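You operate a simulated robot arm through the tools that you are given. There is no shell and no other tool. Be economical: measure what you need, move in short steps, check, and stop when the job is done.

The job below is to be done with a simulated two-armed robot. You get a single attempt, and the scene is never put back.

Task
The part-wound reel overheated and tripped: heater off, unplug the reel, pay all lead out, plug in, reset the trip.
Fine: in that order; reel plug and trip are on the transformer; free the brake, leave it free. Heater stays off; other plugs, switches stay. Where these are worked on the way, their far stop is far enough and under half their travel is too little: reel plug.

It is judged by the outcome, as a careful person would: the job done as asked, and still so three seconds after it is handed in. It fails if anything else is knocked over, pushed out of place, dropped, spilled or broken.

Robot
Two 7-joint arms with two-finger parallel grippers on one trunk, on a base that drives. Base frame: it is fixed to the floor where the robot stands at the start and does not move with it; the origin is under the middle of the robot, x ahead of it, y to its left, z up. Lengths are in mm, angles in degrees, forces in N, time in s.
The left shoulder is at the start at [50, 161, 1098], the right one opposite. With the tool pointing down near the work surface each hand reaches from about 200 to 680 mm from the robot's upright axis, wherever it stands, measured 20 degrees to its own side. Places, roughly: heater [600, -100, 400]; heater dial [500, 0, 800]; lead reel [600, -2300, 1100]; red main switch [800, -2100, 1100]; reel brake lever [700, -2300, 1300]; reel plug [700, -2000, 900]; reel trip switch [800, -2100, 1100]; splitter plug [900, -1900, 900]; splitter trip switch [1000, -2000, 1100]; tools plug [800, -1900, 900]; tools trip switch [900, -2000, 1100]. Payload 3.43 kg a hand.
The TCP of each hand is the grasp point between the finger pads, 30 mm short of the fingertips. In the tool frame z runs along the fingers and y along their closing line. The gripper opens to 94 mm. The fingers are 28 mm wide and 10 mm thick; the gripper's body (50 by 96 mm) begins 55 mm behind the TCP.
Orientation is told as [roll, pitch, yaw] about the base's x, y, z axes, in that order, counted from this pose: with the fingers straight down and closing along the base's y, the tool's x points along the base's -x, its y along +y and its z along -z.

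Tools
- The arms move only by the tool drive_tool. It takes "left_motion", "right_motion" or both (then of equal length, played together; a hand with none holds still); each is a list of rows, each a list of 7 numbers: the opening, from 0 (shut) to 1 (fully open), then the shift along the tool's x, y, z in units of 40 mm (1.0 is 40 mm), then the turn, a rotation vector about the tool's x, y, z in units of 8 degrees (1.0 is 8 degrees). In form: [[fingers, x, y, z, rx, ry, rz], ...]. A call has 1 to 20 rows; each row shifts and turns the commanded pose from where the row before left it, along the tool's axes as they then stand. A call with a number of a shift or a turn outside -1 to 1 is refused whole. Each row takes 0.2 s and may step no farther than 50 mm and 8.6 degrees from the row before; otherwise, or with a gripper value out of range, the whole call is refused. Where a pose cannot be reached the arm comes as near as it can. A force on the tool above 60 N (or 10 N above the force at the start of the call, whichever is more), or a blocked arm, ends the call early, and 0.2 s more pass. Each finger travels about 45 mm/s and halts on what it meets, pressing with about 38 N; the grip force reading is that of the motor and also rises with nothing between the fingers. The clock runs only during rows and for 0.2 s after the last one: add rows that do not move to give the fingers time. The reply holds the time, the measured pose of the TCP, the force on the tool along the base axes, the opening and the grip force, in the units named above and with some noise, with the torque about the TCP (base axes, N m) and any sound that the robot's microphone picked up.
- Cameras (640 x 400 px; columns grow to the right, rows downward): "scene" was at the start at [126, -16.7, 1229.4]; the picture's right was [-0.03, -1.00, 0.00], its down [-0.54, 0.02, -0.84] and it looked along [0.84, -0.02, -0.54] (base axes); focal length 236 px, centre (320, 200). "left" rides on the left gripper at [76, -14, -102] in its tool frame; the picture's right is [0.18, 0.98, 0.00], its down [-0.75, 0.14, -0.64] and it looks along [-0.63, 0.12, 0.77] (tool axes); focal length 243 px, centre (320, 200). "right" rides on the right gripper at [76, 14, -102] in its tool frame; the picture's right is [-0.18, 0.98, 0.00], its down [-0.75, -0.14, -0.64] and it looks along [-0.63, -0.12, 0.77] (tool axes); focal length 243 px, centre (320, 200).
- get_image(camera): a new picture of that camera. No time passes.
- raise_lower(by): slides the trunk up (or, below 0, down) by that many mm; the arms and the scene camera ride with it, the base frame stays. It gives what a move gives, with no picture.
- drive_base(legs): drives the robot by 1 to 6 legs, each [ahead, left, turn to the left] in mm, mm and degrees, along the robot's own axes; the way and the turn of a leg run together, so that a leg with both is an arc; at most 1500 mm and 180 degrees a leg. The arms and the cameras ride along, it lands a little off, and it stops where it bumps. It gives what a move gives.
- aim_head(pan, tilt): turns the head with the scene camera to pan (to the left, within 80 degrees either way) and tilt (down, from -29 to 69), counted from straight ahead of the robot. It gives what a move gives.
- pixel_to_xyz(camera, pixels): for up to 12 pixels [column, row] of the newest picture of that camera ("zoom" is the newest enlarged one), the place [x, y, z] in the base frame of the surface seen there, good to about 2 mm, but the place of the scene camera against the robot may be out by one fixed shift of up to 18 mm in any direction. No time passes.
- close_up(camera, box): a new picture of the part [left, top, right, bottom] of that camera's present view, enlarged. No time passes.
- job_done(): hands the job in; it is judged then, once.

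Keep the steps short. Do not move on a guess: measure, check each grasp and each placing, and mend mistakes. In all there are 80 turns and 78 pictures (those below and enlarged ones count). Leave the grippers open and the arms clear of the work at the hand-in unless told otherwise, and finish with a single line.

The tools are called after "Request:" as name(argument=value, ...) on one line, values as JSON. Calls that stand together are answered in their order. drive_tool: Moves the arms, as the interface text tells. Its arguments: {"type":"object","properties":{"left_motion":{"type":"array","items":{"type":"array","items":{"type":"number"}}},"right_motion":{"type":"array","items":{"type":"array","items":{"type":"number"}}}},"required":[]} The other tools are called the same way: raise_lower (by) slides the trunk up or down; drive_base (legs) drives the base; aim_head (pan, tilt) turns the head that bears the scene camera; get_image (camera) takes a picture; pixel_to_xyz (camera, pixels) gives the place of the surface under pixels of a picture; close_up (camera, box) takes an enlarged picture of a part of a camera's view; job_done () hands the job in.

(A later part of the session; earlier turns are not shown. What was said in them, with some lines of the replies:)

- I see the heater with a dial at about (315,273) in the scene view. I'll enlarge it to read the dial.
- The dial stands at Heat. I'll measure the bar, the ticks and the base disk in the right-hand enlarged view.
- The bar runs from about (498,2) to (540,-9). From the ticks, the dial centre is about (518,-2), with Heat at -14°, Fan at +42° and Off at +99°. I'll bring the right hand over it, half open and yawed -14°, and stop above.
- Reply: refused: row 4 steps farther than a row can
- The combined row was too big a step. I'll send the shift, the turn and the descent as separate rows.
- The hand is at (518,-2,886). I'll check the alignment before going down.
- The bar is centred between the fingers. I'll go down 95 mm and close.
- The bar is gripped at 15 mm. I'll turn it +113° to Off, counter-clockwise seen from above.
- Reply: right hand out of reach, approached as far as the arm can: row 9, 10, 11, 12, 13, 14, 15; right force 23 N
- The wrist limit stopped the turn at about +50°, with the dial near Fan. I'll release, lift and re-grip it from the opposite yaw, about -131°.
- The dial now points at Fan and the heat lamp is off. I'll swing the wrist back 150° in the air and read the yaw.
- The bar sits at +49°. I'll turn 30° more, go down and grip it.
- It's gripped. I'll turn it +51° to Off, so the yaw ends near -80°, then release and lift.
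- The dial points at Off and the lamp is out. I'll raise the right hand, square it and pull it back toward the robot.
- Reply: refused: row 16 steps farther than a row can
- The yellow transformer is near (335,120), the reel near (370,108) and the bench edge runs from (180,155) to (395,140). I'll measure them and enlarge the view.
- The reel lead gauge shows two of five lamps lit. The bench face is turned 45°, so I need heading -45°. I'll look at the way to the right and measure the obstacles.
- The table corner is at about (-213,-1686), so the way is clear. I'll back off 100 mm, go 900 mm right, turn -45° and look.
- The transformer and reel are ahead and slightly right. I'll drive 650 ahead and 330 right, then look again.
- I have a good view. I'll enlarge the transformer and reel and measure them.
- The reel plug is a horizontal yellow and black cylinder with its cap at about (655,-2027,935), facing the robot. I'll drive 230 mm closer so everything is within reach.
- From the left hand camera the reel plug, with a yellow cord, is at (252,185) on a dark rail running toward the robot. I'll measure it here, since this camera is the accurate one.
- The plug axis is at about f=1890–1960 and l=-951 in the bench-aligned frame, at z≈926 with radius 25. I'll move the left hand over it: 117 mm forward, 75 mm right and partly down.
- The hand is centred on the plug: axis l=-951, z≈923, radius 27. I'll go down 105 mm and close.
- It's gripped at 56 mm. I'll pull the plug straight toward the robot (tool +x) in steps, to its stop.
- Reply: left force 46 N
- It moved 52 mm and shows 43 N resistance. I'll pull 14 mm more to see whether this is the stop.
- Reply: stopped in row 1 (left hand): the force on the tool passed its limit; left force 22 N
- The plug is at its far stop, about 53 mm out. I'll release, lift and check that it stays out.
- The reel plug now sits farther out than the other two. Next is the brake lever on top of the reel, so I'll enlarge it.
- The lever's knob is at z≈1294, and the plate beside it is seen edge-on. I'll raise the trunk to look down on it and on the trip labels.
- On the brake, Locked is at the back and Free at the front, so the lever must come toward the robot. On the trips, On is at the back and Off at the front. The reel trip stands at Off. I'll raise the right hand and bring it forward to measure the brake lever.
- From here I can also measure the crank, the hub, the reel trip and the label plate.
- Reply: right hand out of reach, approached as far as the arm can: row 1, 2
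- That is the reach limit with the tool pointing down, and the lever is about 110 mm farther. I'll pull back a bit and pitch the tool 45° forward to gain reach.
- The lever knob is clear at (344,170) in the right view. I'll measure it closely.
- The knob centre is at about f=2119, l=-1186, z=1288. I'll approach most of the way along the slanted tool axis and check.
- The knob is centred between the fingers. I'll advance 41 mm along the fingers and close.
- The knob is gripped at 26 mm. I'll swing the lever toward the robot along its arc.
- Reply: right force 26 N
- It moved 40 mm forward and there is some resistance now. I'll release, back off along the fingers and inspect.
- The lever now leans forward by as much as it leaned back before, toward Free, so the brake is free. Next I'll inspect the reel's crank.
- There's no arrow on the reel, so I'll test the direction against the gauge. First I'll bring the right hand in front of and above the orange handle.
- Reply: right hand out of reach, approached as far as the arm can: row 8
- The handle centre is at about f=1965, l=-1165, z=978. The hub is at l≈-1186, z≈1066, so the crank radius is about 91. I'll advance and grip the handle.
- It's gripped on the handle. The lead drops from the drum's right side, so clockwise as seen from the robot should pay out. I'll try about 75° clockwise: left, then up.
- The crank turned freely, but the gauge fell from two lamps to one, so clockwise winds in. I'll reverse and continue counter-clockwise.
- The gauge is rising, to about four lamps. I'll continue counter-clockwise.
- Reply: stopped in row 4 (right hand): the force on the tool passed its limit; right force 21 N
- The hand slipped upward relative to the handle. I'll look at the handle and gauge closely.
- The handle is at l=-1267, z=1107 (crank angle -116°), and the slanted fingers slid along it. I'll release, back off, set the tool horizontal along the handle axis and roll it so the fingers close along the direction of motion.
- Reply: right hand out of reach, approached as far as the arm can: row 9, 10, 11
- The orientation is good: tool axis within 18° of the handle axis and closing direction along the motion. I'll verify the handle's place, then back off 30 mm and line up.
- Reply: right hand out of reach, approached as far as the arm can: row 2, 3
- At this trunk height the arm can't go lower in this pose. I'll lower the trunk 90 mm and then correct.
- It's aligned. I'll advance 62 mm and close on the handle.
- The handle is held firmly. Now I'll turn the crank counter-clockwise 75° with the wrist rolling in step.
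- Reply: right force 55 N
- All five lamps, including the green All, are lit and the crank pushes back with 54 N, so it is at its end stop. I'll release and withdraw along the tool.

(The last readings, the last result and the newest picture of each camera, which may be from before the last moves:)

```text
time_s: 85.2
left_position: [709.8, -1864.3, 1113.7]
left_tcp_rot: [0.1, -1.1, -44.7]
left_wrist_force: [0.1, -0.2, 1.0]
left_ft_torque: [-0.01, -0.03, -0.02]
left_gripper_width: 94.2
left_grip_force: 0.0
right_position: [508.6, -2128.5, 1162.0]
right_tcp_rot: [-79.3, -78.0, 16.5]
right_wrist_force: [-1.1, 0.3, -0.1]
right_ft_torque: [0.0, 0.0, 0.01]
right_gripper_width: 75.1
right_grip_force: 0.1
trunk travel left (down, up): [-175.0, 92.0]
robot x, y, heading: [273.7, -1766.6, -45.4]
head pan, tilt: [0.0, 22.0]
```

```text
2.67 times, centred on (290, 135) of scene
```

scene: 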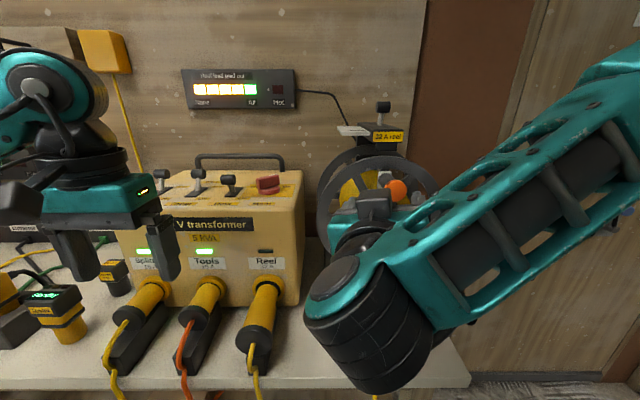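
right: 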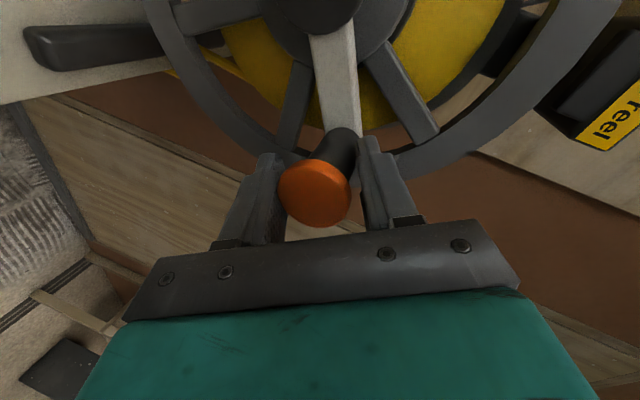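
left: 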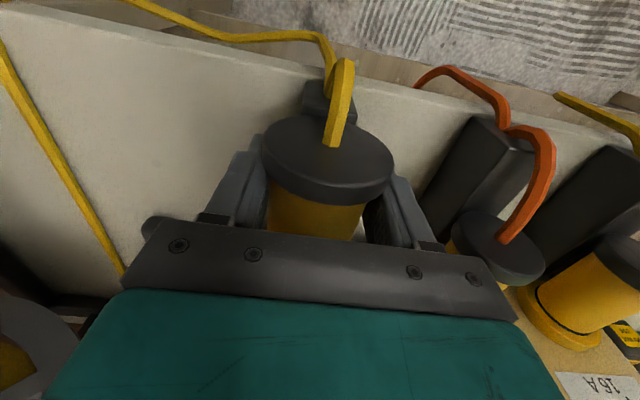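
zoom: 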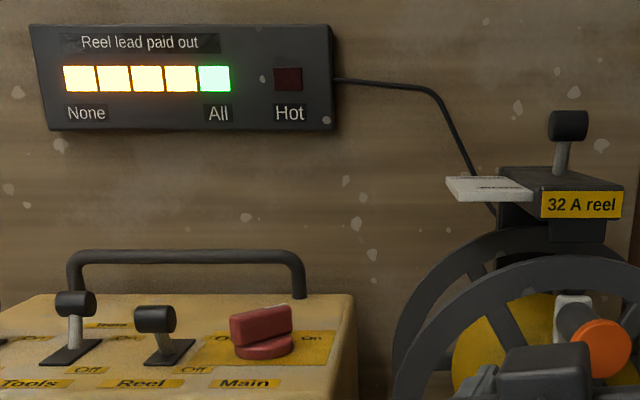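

Gauge at All, Hot lamp dark. I'll retract the right hand and bring the left hand back above the reel plug.

Request:
drive_tool(right_motion=[[0.8, 0, 0, -0.8, 0, 0, 0], [0.8, 0, 0, -0.8, 0, 0, 0], [0.8, 0, 0, -0.6, 0, 0, 0], [0.8, 0, 0, 0, 0, 0, 0], [0.8, 0, 0, 0, 0, 0, 0], [0.8, 0, 0, 0, 0, 0, 0], [0.8, 0, 0, 0, 0, 0, 0], [0.8, 0, 0, 0, 0, 0, 0], [0.8, 0, 0, 0, 0, 0, 0]], left_motion=[[1, 0, 0, 0, 0, 0, 0], [1, 0, 0, 0, 0, 0, 0], [1, -0.33, -0.83, 0, 0, 0, 0], [1, -0.33, -0.83, 0, 0, 0, 0], [1, -0.33, -0.83, 0, 0, 0, 0], [1, -0.33, -0.83, 0, 0, 0, 0], [1, 0, 0, 0.85, 0, 0, 0], [1, 0, 0, 0.85, 0, 0, 0], [1, 0, 0, 0, 0, 0, 0]])

Request:
get_image(camera="left")

```text
time_s: 87.2
left_position: [653.4, -1994.0, 1046.7]
left_tcp_rot: [0.0, -1.1, -44.8]
left_wrist_force: [-0.7, -0.4, -0.1]
left_ft_torque: [0.02, -0.02, 0.01]
left_gripper_width: 93.8
left_grip_force: 0.0
right_position: [468.7, -2048.4, 1164.6]
right_tcp_rot: [-79.4, -78.1, 16.5]
right_wrist_force: [0.5, 0.4, -0.2]
right_ft_torque: [-0.05, -0.01, -0.02]
right_gripper_width: 75.3
right_grip_force: 0.0
trunk travel left (down, up): [-175.0, 92.0]
robot x, y, heading: [270.2, -1763.8, -45.3]
head pan, tilt: [0.0, 22.0]
```

```text
18 pictures are left
```

left: 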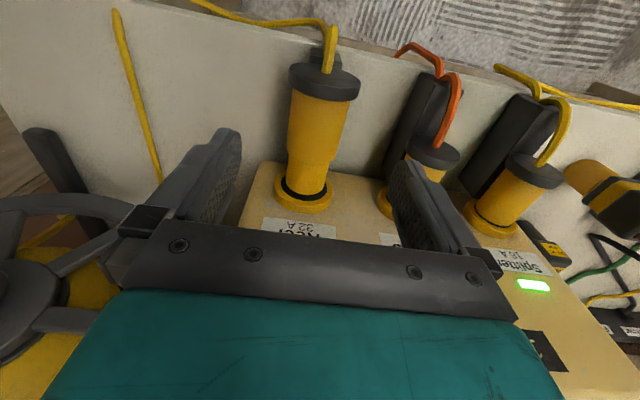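

The left hand is over the pulled-out plug. I'll go down 120 mm and grip the body.

Request:
drive_tool(left_motion=[[1, 0, 0, 0.75, 0, 0, 0], [1, 0, 0, 0.75, 0, 0, 0], [1, 0, 0, 0.75, 0, 0, 0], [1, 0, 0, 0.75, 0, 0, 0], [1, 0, 0, 0, 0, 0, 0], [0, 0, 0, 0, 0, 0, 0], [0, 0, 0, 0, 0, 0, 0], [0, 0, 0, 0, 0, 0, 0], [0, 0, 0, 0, 0, 0, 0]])

```text
time_s: 89.2
left_position: [654.4, -1997.5, 927.0]
left_tcp_rot: [0.2, -1.2, -44.9]
left_wrist_force: [-2.1, -1.9, -2.7]
left_ft_torque: [-0.21, -0.06, -0.21]
left_gripper_width: 56.1
left_grip_force: 45.3
right_position: [469.6, -2049.3, 1165.9]
right_tcp_rot: [-79.2, -78.1, 16.4]
right_wrist_force: [-0.3, -0.5, 0.7]
right_ft_torque: [-0.01, 0.01, -0.01]
right_gripper_width: 75.0
right_grip_force: 0.1
trunk travel left (down, up): [-175.0, 92.0]
robot x, y, heading: [270.5, -1762.6, -45.3]
head pan, tilt: [0.0, 22.0]
```

It's gripped at 56 mm. I'll push the plug straight in, toward the transformer.

Request:
drive_tool(left_motion=[[0, -0.35, 0, 0, 0, 0, 0], [0, -0.35, 0, 0, 0, 0, 0], [0, -0.3, 0, 0, 0, 0, 0], [0, -0.25, 0, 0, 0, 0, 0], [0, -0.15, 0, 0, 0, 0, 0], [0, -0.1, 0, 0, 0, 0, 0], [0, 0, 0, 0, 0, 0, 0]])

```text
time_s: 90.8
left_position: [693.7, -2036.1, 931.0]
left_tcp_rot: [0.0, -0.8, -45.0]
left_wrist_force: [-25.4, 29.0, 4.0]
left_ft_torque: [0.01, 0.15, -0.24]
left_gripper_width: 54.5
left_grip_force: 45.3
right_position: [466.8, -2046.1, 1167.4]
right_tcp_rot: [-80.4, -78.2, 17.6]
right_wrist_force: [0.0, 0.2, 0.5]
right_ft_torque: [-0.02, 0.0, 0.01]
right_gripper_width: 75.1
right_grip_force: 0.1
trunk travel left (down, up): [-175.0, 92.0]
robot x, y, heading: [271.2, -1763.1, -45.4]
head pan, tilt: [0.0, 22.0]
```

It moved 55 mm and meets a 38 N stop, so it should be seated. I'll release, lift and check.

Request:
drive_tool(left_motion=[[1, 0, 0, 0, 0, 0, 0], [1, 0, 0, 0, 0, 0, 0], [1, 0, 0, 0, 0, 0, 0], [1, 0, 0, 0, 0, 0, 0], [1, 0.2, 0, -0.9, 0, 0, 0], [1, 0.2, 0, -0.9, 0, 0, 0], [1, 0.3, 0, -0.9, 0, 0, 0], [1, 0.5, 0, -0.85, 0, 0, 0], [1, 0.5, 0, -0.8, 0, 0, 0], [1, 0.5, 0, -0.8, 0, 0, 0], [1, 0, 0, 0, 0, 0, 0]])

Request:
get_image(camera="left")

```text
time_s: 93.2
left_position: [632.8, -1976.0, 1132.7]
left_tcp_rot: [0.1, -1.1, -44.7]
left_wrist_force: [-1.0, -0.1, -0.9]
left_ft_torque: [0.02, -0.02, 0.02]
left_gripper_width: 93.9
left_grip_force: 0.1
right_position: [469.5, -2049.9, 1165.4]
right_tcp_rot: [-79.2, -78.1, 16.5]
right_wrist_force: [-0.5, 0.4, 0.2]
right_ft_torque: [0.03, 0.0, 0.0]
right_gripper_width: 75.3
right_grip_force: 0.0
trunk travel left (down, up): [-175.0, 92.0]
robot x, y, heading: [268.8, -1768.4, -45.3]
head pan, tilt: [0.0, 22.0]
```

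```text
17 pictures are left
```

left: 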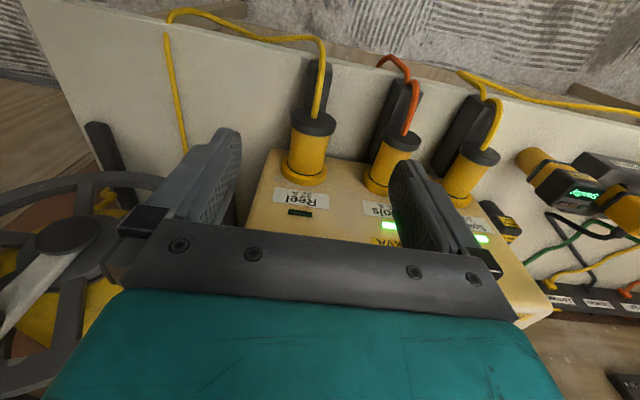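

The reel plug sits level with its neighbours again, so it's seated. Now the trip: I'll raise the left hand, shift it left, pitch it 45° forward and measure the reel trip lever.

Request:
drive_tool(left_motion=[[0.65, 0, 0.3, -0.9, 0, 0, 0], [0.65, 0, 0.5, -0.8, 0, 0, 0], [0.65, 0, 0.9, -0.4, 0, 0, 0], [0.65, 0, 0, 0, 0, -0.94, 0], [0.65, 0, 0, 0, 0, -0.94, 0], [0.65, 0, 0, 0, 0, -0.94, 0], [0.65, 0, 0, 0, 0, -0.94, 0], [0.65, 0, 0, 0, 0, -0.94, 0], [0.65, 0, 0, 0, 0, -0.8, 0], [0.65, 0, 0, 0, 0, 0, 0]])

Request:
get_image(camera="left")

```text
time_s: 95.4
left_position: [678.1, -1925.8, 1216.9]
left_tcp_rot: [0.0, -45.2, -45.0]
left_wrist_force: [-0.3, -0.1, 0.6]
left_ft_torque: [0.03, -0.01, -0.01]
left_gripper_width: 61.2
left_grip_force: 0.1
right_position: [470.6, -2049.3, 1164.5]
right_tcp_rot: [-79.3, -78.0, 16.5]
right_wrist_force: [0.0, -0.2, 0.2]
right_ft_torque: [0.01, -0.01, -0.02]
right_gripper_width: 75.2
right_grip_force: 0.2
trunk travel left (down, up): [-175.0, 92.0]
robot x, y, heading: [269.2, -1764.3, -45.2]
head pan, tilt: [0.0, 22.0]
```

```text
16 pictures are left
```

left: 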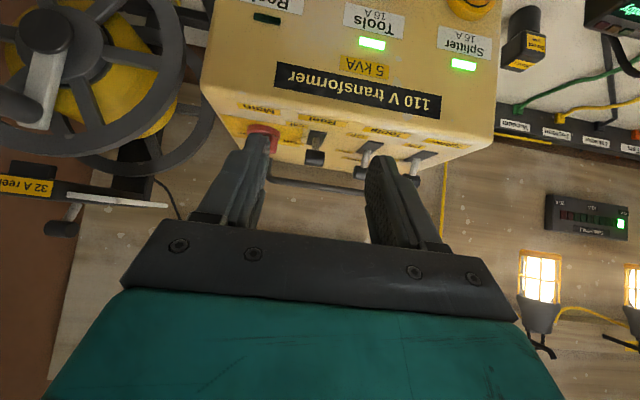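

The reel trip knob is at (315,157), between the red main switch and the Tools trip. I'll measure all of them.

Request:
close_up(camera="left", box=[220, 90, 460, 200])

Request:
pixel_to_xyz(camera="left", pixels=[[307, 157], [315, 157], [323, 157], [315, 163], [315, 150], [316, 141], [358, 172], [370, 148], [320, 185], [272, 145], [262, 130], [280, 108]])

```text
2.67 times, centred on (340, 145) of left
```

zoom: 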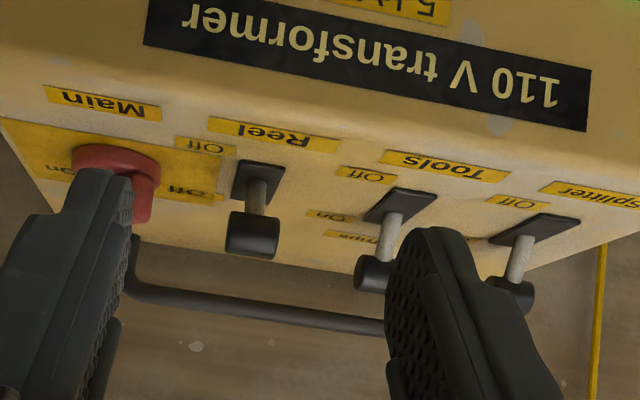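

```text
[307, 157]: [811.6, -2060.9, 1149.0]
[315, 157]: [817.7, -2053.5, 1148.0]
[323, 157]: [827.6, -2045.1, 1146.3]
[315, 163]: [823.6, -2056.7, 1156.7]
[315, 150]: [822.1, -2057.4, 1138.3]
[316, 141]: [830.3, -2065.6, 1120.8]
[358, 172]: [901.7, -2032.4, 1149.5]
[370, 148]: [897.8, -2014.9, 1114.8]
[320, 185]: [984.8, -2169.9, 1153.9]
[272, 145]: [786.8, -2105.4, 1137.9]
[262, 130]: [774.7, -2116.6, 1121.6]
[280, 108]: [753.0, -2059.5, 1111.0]
```

The reel trip knob centre is at about f=2038, l=-872, z=1149, leaning forward to Off. I'll approach along the slanted tool axis, stop 40 mm short and look.

Request:
drive_tool(left_motion=[[0.5, -0.767, 0.083, 0, 0, 0, 0], [0.5, -0.767, 0.083, 0, 0, 0, 0], [0.5, -0.767, 0.083, 0, 0, 0, 0], [0.5, 0, 0, 0.85, 0, 0, 0], [0.5, 0, 0, 0.85, 0, 0, 0], [0.5, 0, 0, 0.85, 0, 0, 0], [0.5, 0, 0, 0.85, 0, 0, 0], [0.5, 0, 0, 0, 0, 0, 0]])

Request:
get_image(camera="left")

```text
time_s: 97.2
left_position: [801.4, -2030.9, 1184.9]
left_tcp_rot: [0.1, -45.1, -45.0]
left_wrist_force: [0.3, 0.0, -0.4]
left_ft_torque: [-0.01, 0.02, -0.01]
left_gripper_width: 47.1
left_grip_force: 0.0
right_position: [469.3, -2048.0, 1166.1]
right_tcp_rot: [-79.2, -78.0, 16.6]
right_wrist_force: [0.6, 0.1, -0.3]
right_ft_torque: [0.01, -0.04, 0.01]
right_gripper_width: 75.1
right_grip_force: 0.0
trunk travel left (down, up): [-175.0, 92.0]
robot x, y, heading: [273.1, -1766.3, -45.3]
head pan, tilt: [0.0, 22.0]
```

```text
14 pictures are left
```

left: 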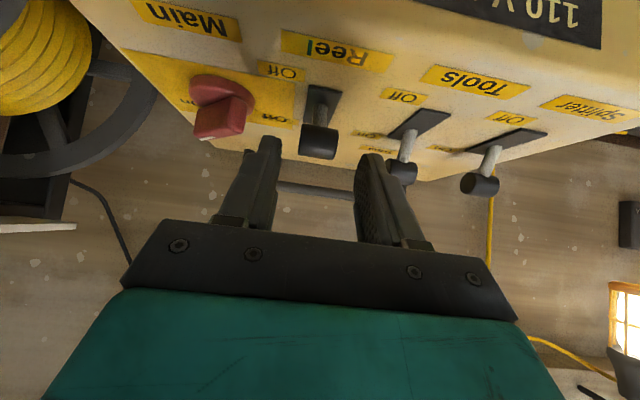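

The knob is centred between the fingers. I'll advance 40 mm and close.

Request:
drive_tool(left_motion=[[0.5, 0, 0, 0.5, 0, 0, 0], [0.5, 0, 0, 0.5, 0, 0, 0], [0.5, 0, 0, 0, 0, 0, 0], [0, 0, 0, 0, 0, 0, 0], [0, 0, 0, 0, 0, 0, 0], [0, 0, 0, 0, 0, 0, 0]])

Request:
pixel_to_xyz(camera="left", pixels=[[300, 188], [320, 192], [400, 175]])

```text
time_s: 98.6
left_position: [820.0, -2053.2, 1158.6]
left_tcp_rot: [0.2, -45.1, -45.0]
left_wrist_force: [-0.4, -1.6, 0.4]
left_ft_torque: [-0.06, -0.01, -0.25]
left_gripper_width: 25.7
left_grip_force: 44.4
right_position: [468.9, -2050.6, 1165.3]
right_tcp_rot: [-79.2, -78.0, 16.4]
right_wrist_force: [-0.1, 0.0, 0.8]
right_ft_torque: [-0.05, 0.01, 0.0]
right_gripper_width: 75.1
right_grip_force: 0.0
trunk travel left (down, up): [-175.0, 92.0]
robot x, y, heading: [272.0, -1765.8, -45.4]
head pan, tilt: [0.0, 22.0]
```

```text
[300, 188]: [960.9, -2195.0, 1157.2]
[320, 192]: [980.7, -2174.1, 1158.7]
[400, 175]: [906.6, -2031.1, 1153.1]
```

The knob is gripped at 26 mm, and the carrying handle is well clear at f≈2231. I'll swing the lever back to On along its arc.

Request:
drive_tool(left_motion=[[0, -0.233, 0, 0.12, 0, 0, 0], [0, -0.198, 0, 0.156, 0, 0, 0], [0, -0.156, 0, 0.198, 0, 0, 0], [0, -0.12, 0, 0.233, 0, 0, 0], [0, -0.045, 0, 0.097, 0, 0, 0], [0, 0, 0, 0, 0, 0, 0]])

Request:
get_image(camera="left")

```text
time_s: 100.0
left_position: [847.8, -2080.3, 1163.8]
left_tcp_rot: [0.0, -46.0, -44.9]
left_wrist_force: [-14.4, 14.7, 23.8]
left_ft_torque: [1.12, 0.9, -0.48]
left_gripper_width: 25.9
left_grip_force: 45.4
right_position: [466.2, -2047.0, 1167.5]
right_tcp_rot: [-80.4, -78.3, 17.7]
right_wrist_force: [-0.5, -0.8, 0.0]
right_ft_torque: [-0.03, 0.01, -0.03]
right_gripper_width: 75.3
right_grip_force: 0.0
trunk travel left (down, up): [-175.0, 92.0]
robot x, y, heading: [269.1, -1764.5, -45.8]
head pan, tilt: [0.0, 22.0]
```

```text
13 pictures are left
```

left: 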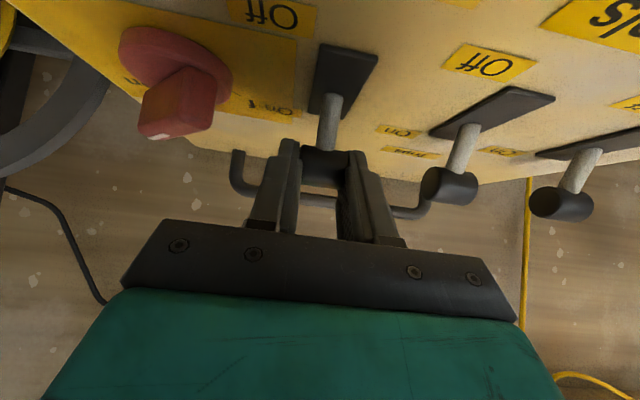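

It moved 39 mm, and its lean now matches the Tools and Splitter levers. I'll release, back off along the fingers and check the lamp.

Request:
drive_tool(left_motion=[[0.5, 0, 0, 0, 0, 0, 0], [0.5, 0, 0, 0, 0, 0, 0], [0.5, 0, 0, 0, 0, 0, 0], [0.5, 0, 0, -0.8, 0, 0, 0], [0.5, 0, 0, -0.8, 0, 0, 0], [0.5, 0, 0, -0.8, 0, 0, 0], [0.5, 0.7, 0, -0.6, 0, 0, 0], [0.5, 0.7, 0, -0.6, 0, 0, 0], [0.5, 0.7, 0, -0.4, 0, 0, 0], [0.5, 0, 0, 0, 0, 0, 0]])

Request:
get_image(camera="left")

Request:
get_image(camera="scene")

```text
time_s: 102.2
left_position: [729.5, -1962.7, 1209.1]
left_tcp_rot: [0.1, -45.1, -44.9]
left_wrist_force: [-1.0, 0.6, 0.7]
left_ft_torque: [0.02, 0.03, -0.01]
left_gripper_width: 46.9
left_grip_force: 0.1
right_position: [468.8, -2047.9, 1165.4]
right_tcp_rot: [-79.2, -78.2, 16.4]
right_wrist_force: [-0.6, -0.4, -0.1]
right_ft_torque: [0.03, 0.01, 0.03]
right_gripper_width: 75.2
right_grip_force: 0.0
trunk travel left (down, up): [-175.0, 92.0]
robot x, y, heading: [272.3, -1765.7, -45.6]
head pan, tilt: [0.0, 22.0]
```

```text
12 pictures are left
```

left: 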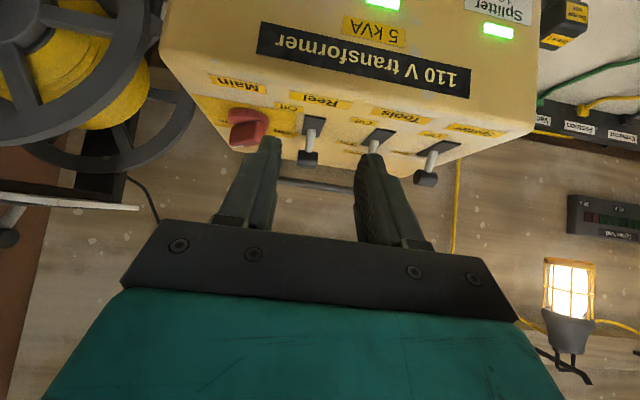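

```text
11 pictures are left
```

scene: 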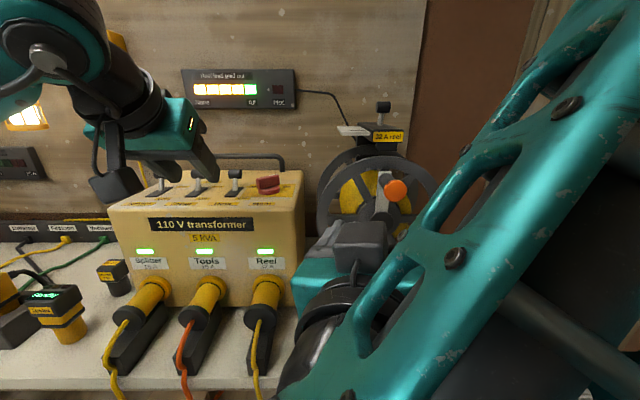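

The Reel lamp is green and the gauge shows All. I'll open both grippers fully and back the base off 150 mm to clear the work.

Request:
drive_tool(left_motion=[[1, 0.3, 0, -0.5, 0, 0, 0], [1, 0.3, 0, -0.5, 0, 0, 0], [1, 0, 0, 0, 0, 0, 0], [1, 0, 0, 0, 0, 0, 0]], right_motion=[[1, 0, 0, 0, 0, 0, 0], [1, 0, 0, 0, 0, 0, 0], [1, 0, 0, 0, 0, 0, 0], [1, 0, 0, 0, 0, 0, 0]])

Request:
drive_base(legs=[[-150, 0, 0]])

Request:
get_image(camera="scene")

Request:
close_up(camera="scene", box=[130, 90, 430, 290])

```text
time_s: 103.2
left_position: [698.5, -1929.3, 1218.9]
left_tcp_rot: [0.0, -45.1, -44.8]
left_wrist_force: [-0.4, 0.2, 0.1]
left_ft_torque: [-0.03, 0.01, 0.0]
left_gripper_width: 94.1
left_grip_force: 0.1
right_position: [469.1, -2049.8, 1165.0]
right_tcp_rot: [-79.3, -78.2, 16.5]
right_wrist_force: [0.2, -0.5, -0.7]
right_ft_torque: [-0.02, 0.0, -0.04]
right_gripper_width: 93.7
right_grip_force: 0.0
trunk travel left (down, up): [-175.0, 92.0]
robot x, y, heading: [271.7, -1766.2, -45.8]
head pan, tilt: [0.0, 22.0]
```

```text
time_s: 104.6
left_position: [592.5, -1822.0, 1221.3]
left_tcp_rot: [0.1, -45.0, -44.9]
left_wrist_force: [-0.6, 0.7, -0.4]
left_ft_torque: [-0.01, 0.0, 0.02]
left_gripper_width: 94.1
left_grip_force: 0.0
right_position: [364.0, -1942.5, 1165.9]
right_tcp_rot: [-79.4, -78.2, 16.7]
right_wrist_force: [-0.7, 0.6, 0.4]
right_ft_torque: [0.0, 0.03, 0.0]
right_gripper_width: 94.1
right_grip_force: 0.0
trunk travel left (down, up): [-175.0, 92.0]
robot x, y, heading: [168.3, -1659.6, -45.3]
head pan, tilt: [0.0, 22.0]
```

```text
10 pictures are left
```

scene: 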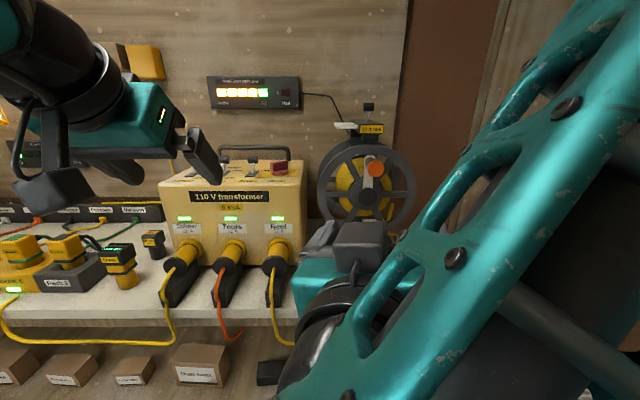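

```text
2.00 times, centred on (280, 190) of scene
```

zoom: 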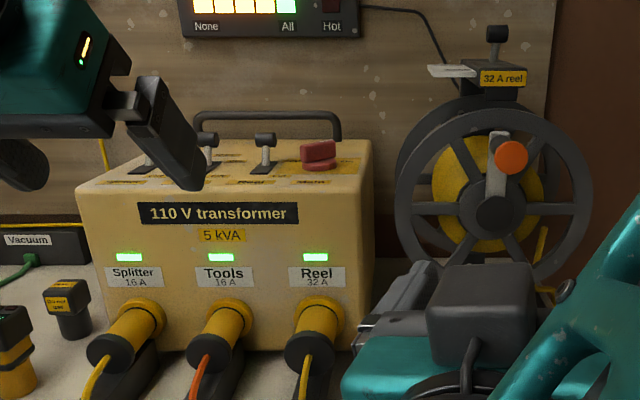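

All three lamps are green, the gauge shows All, Hot is dark and the brake was left at Free. The other plugs and switches look unchanged, so I'm handing in.

Request:
job_done()

```text
The job is handed in.
```

The heater is off, the reel was unplugged, its lead fully paid out with the brake left free, then plugged back in and its trip reset (Reel lamp green).
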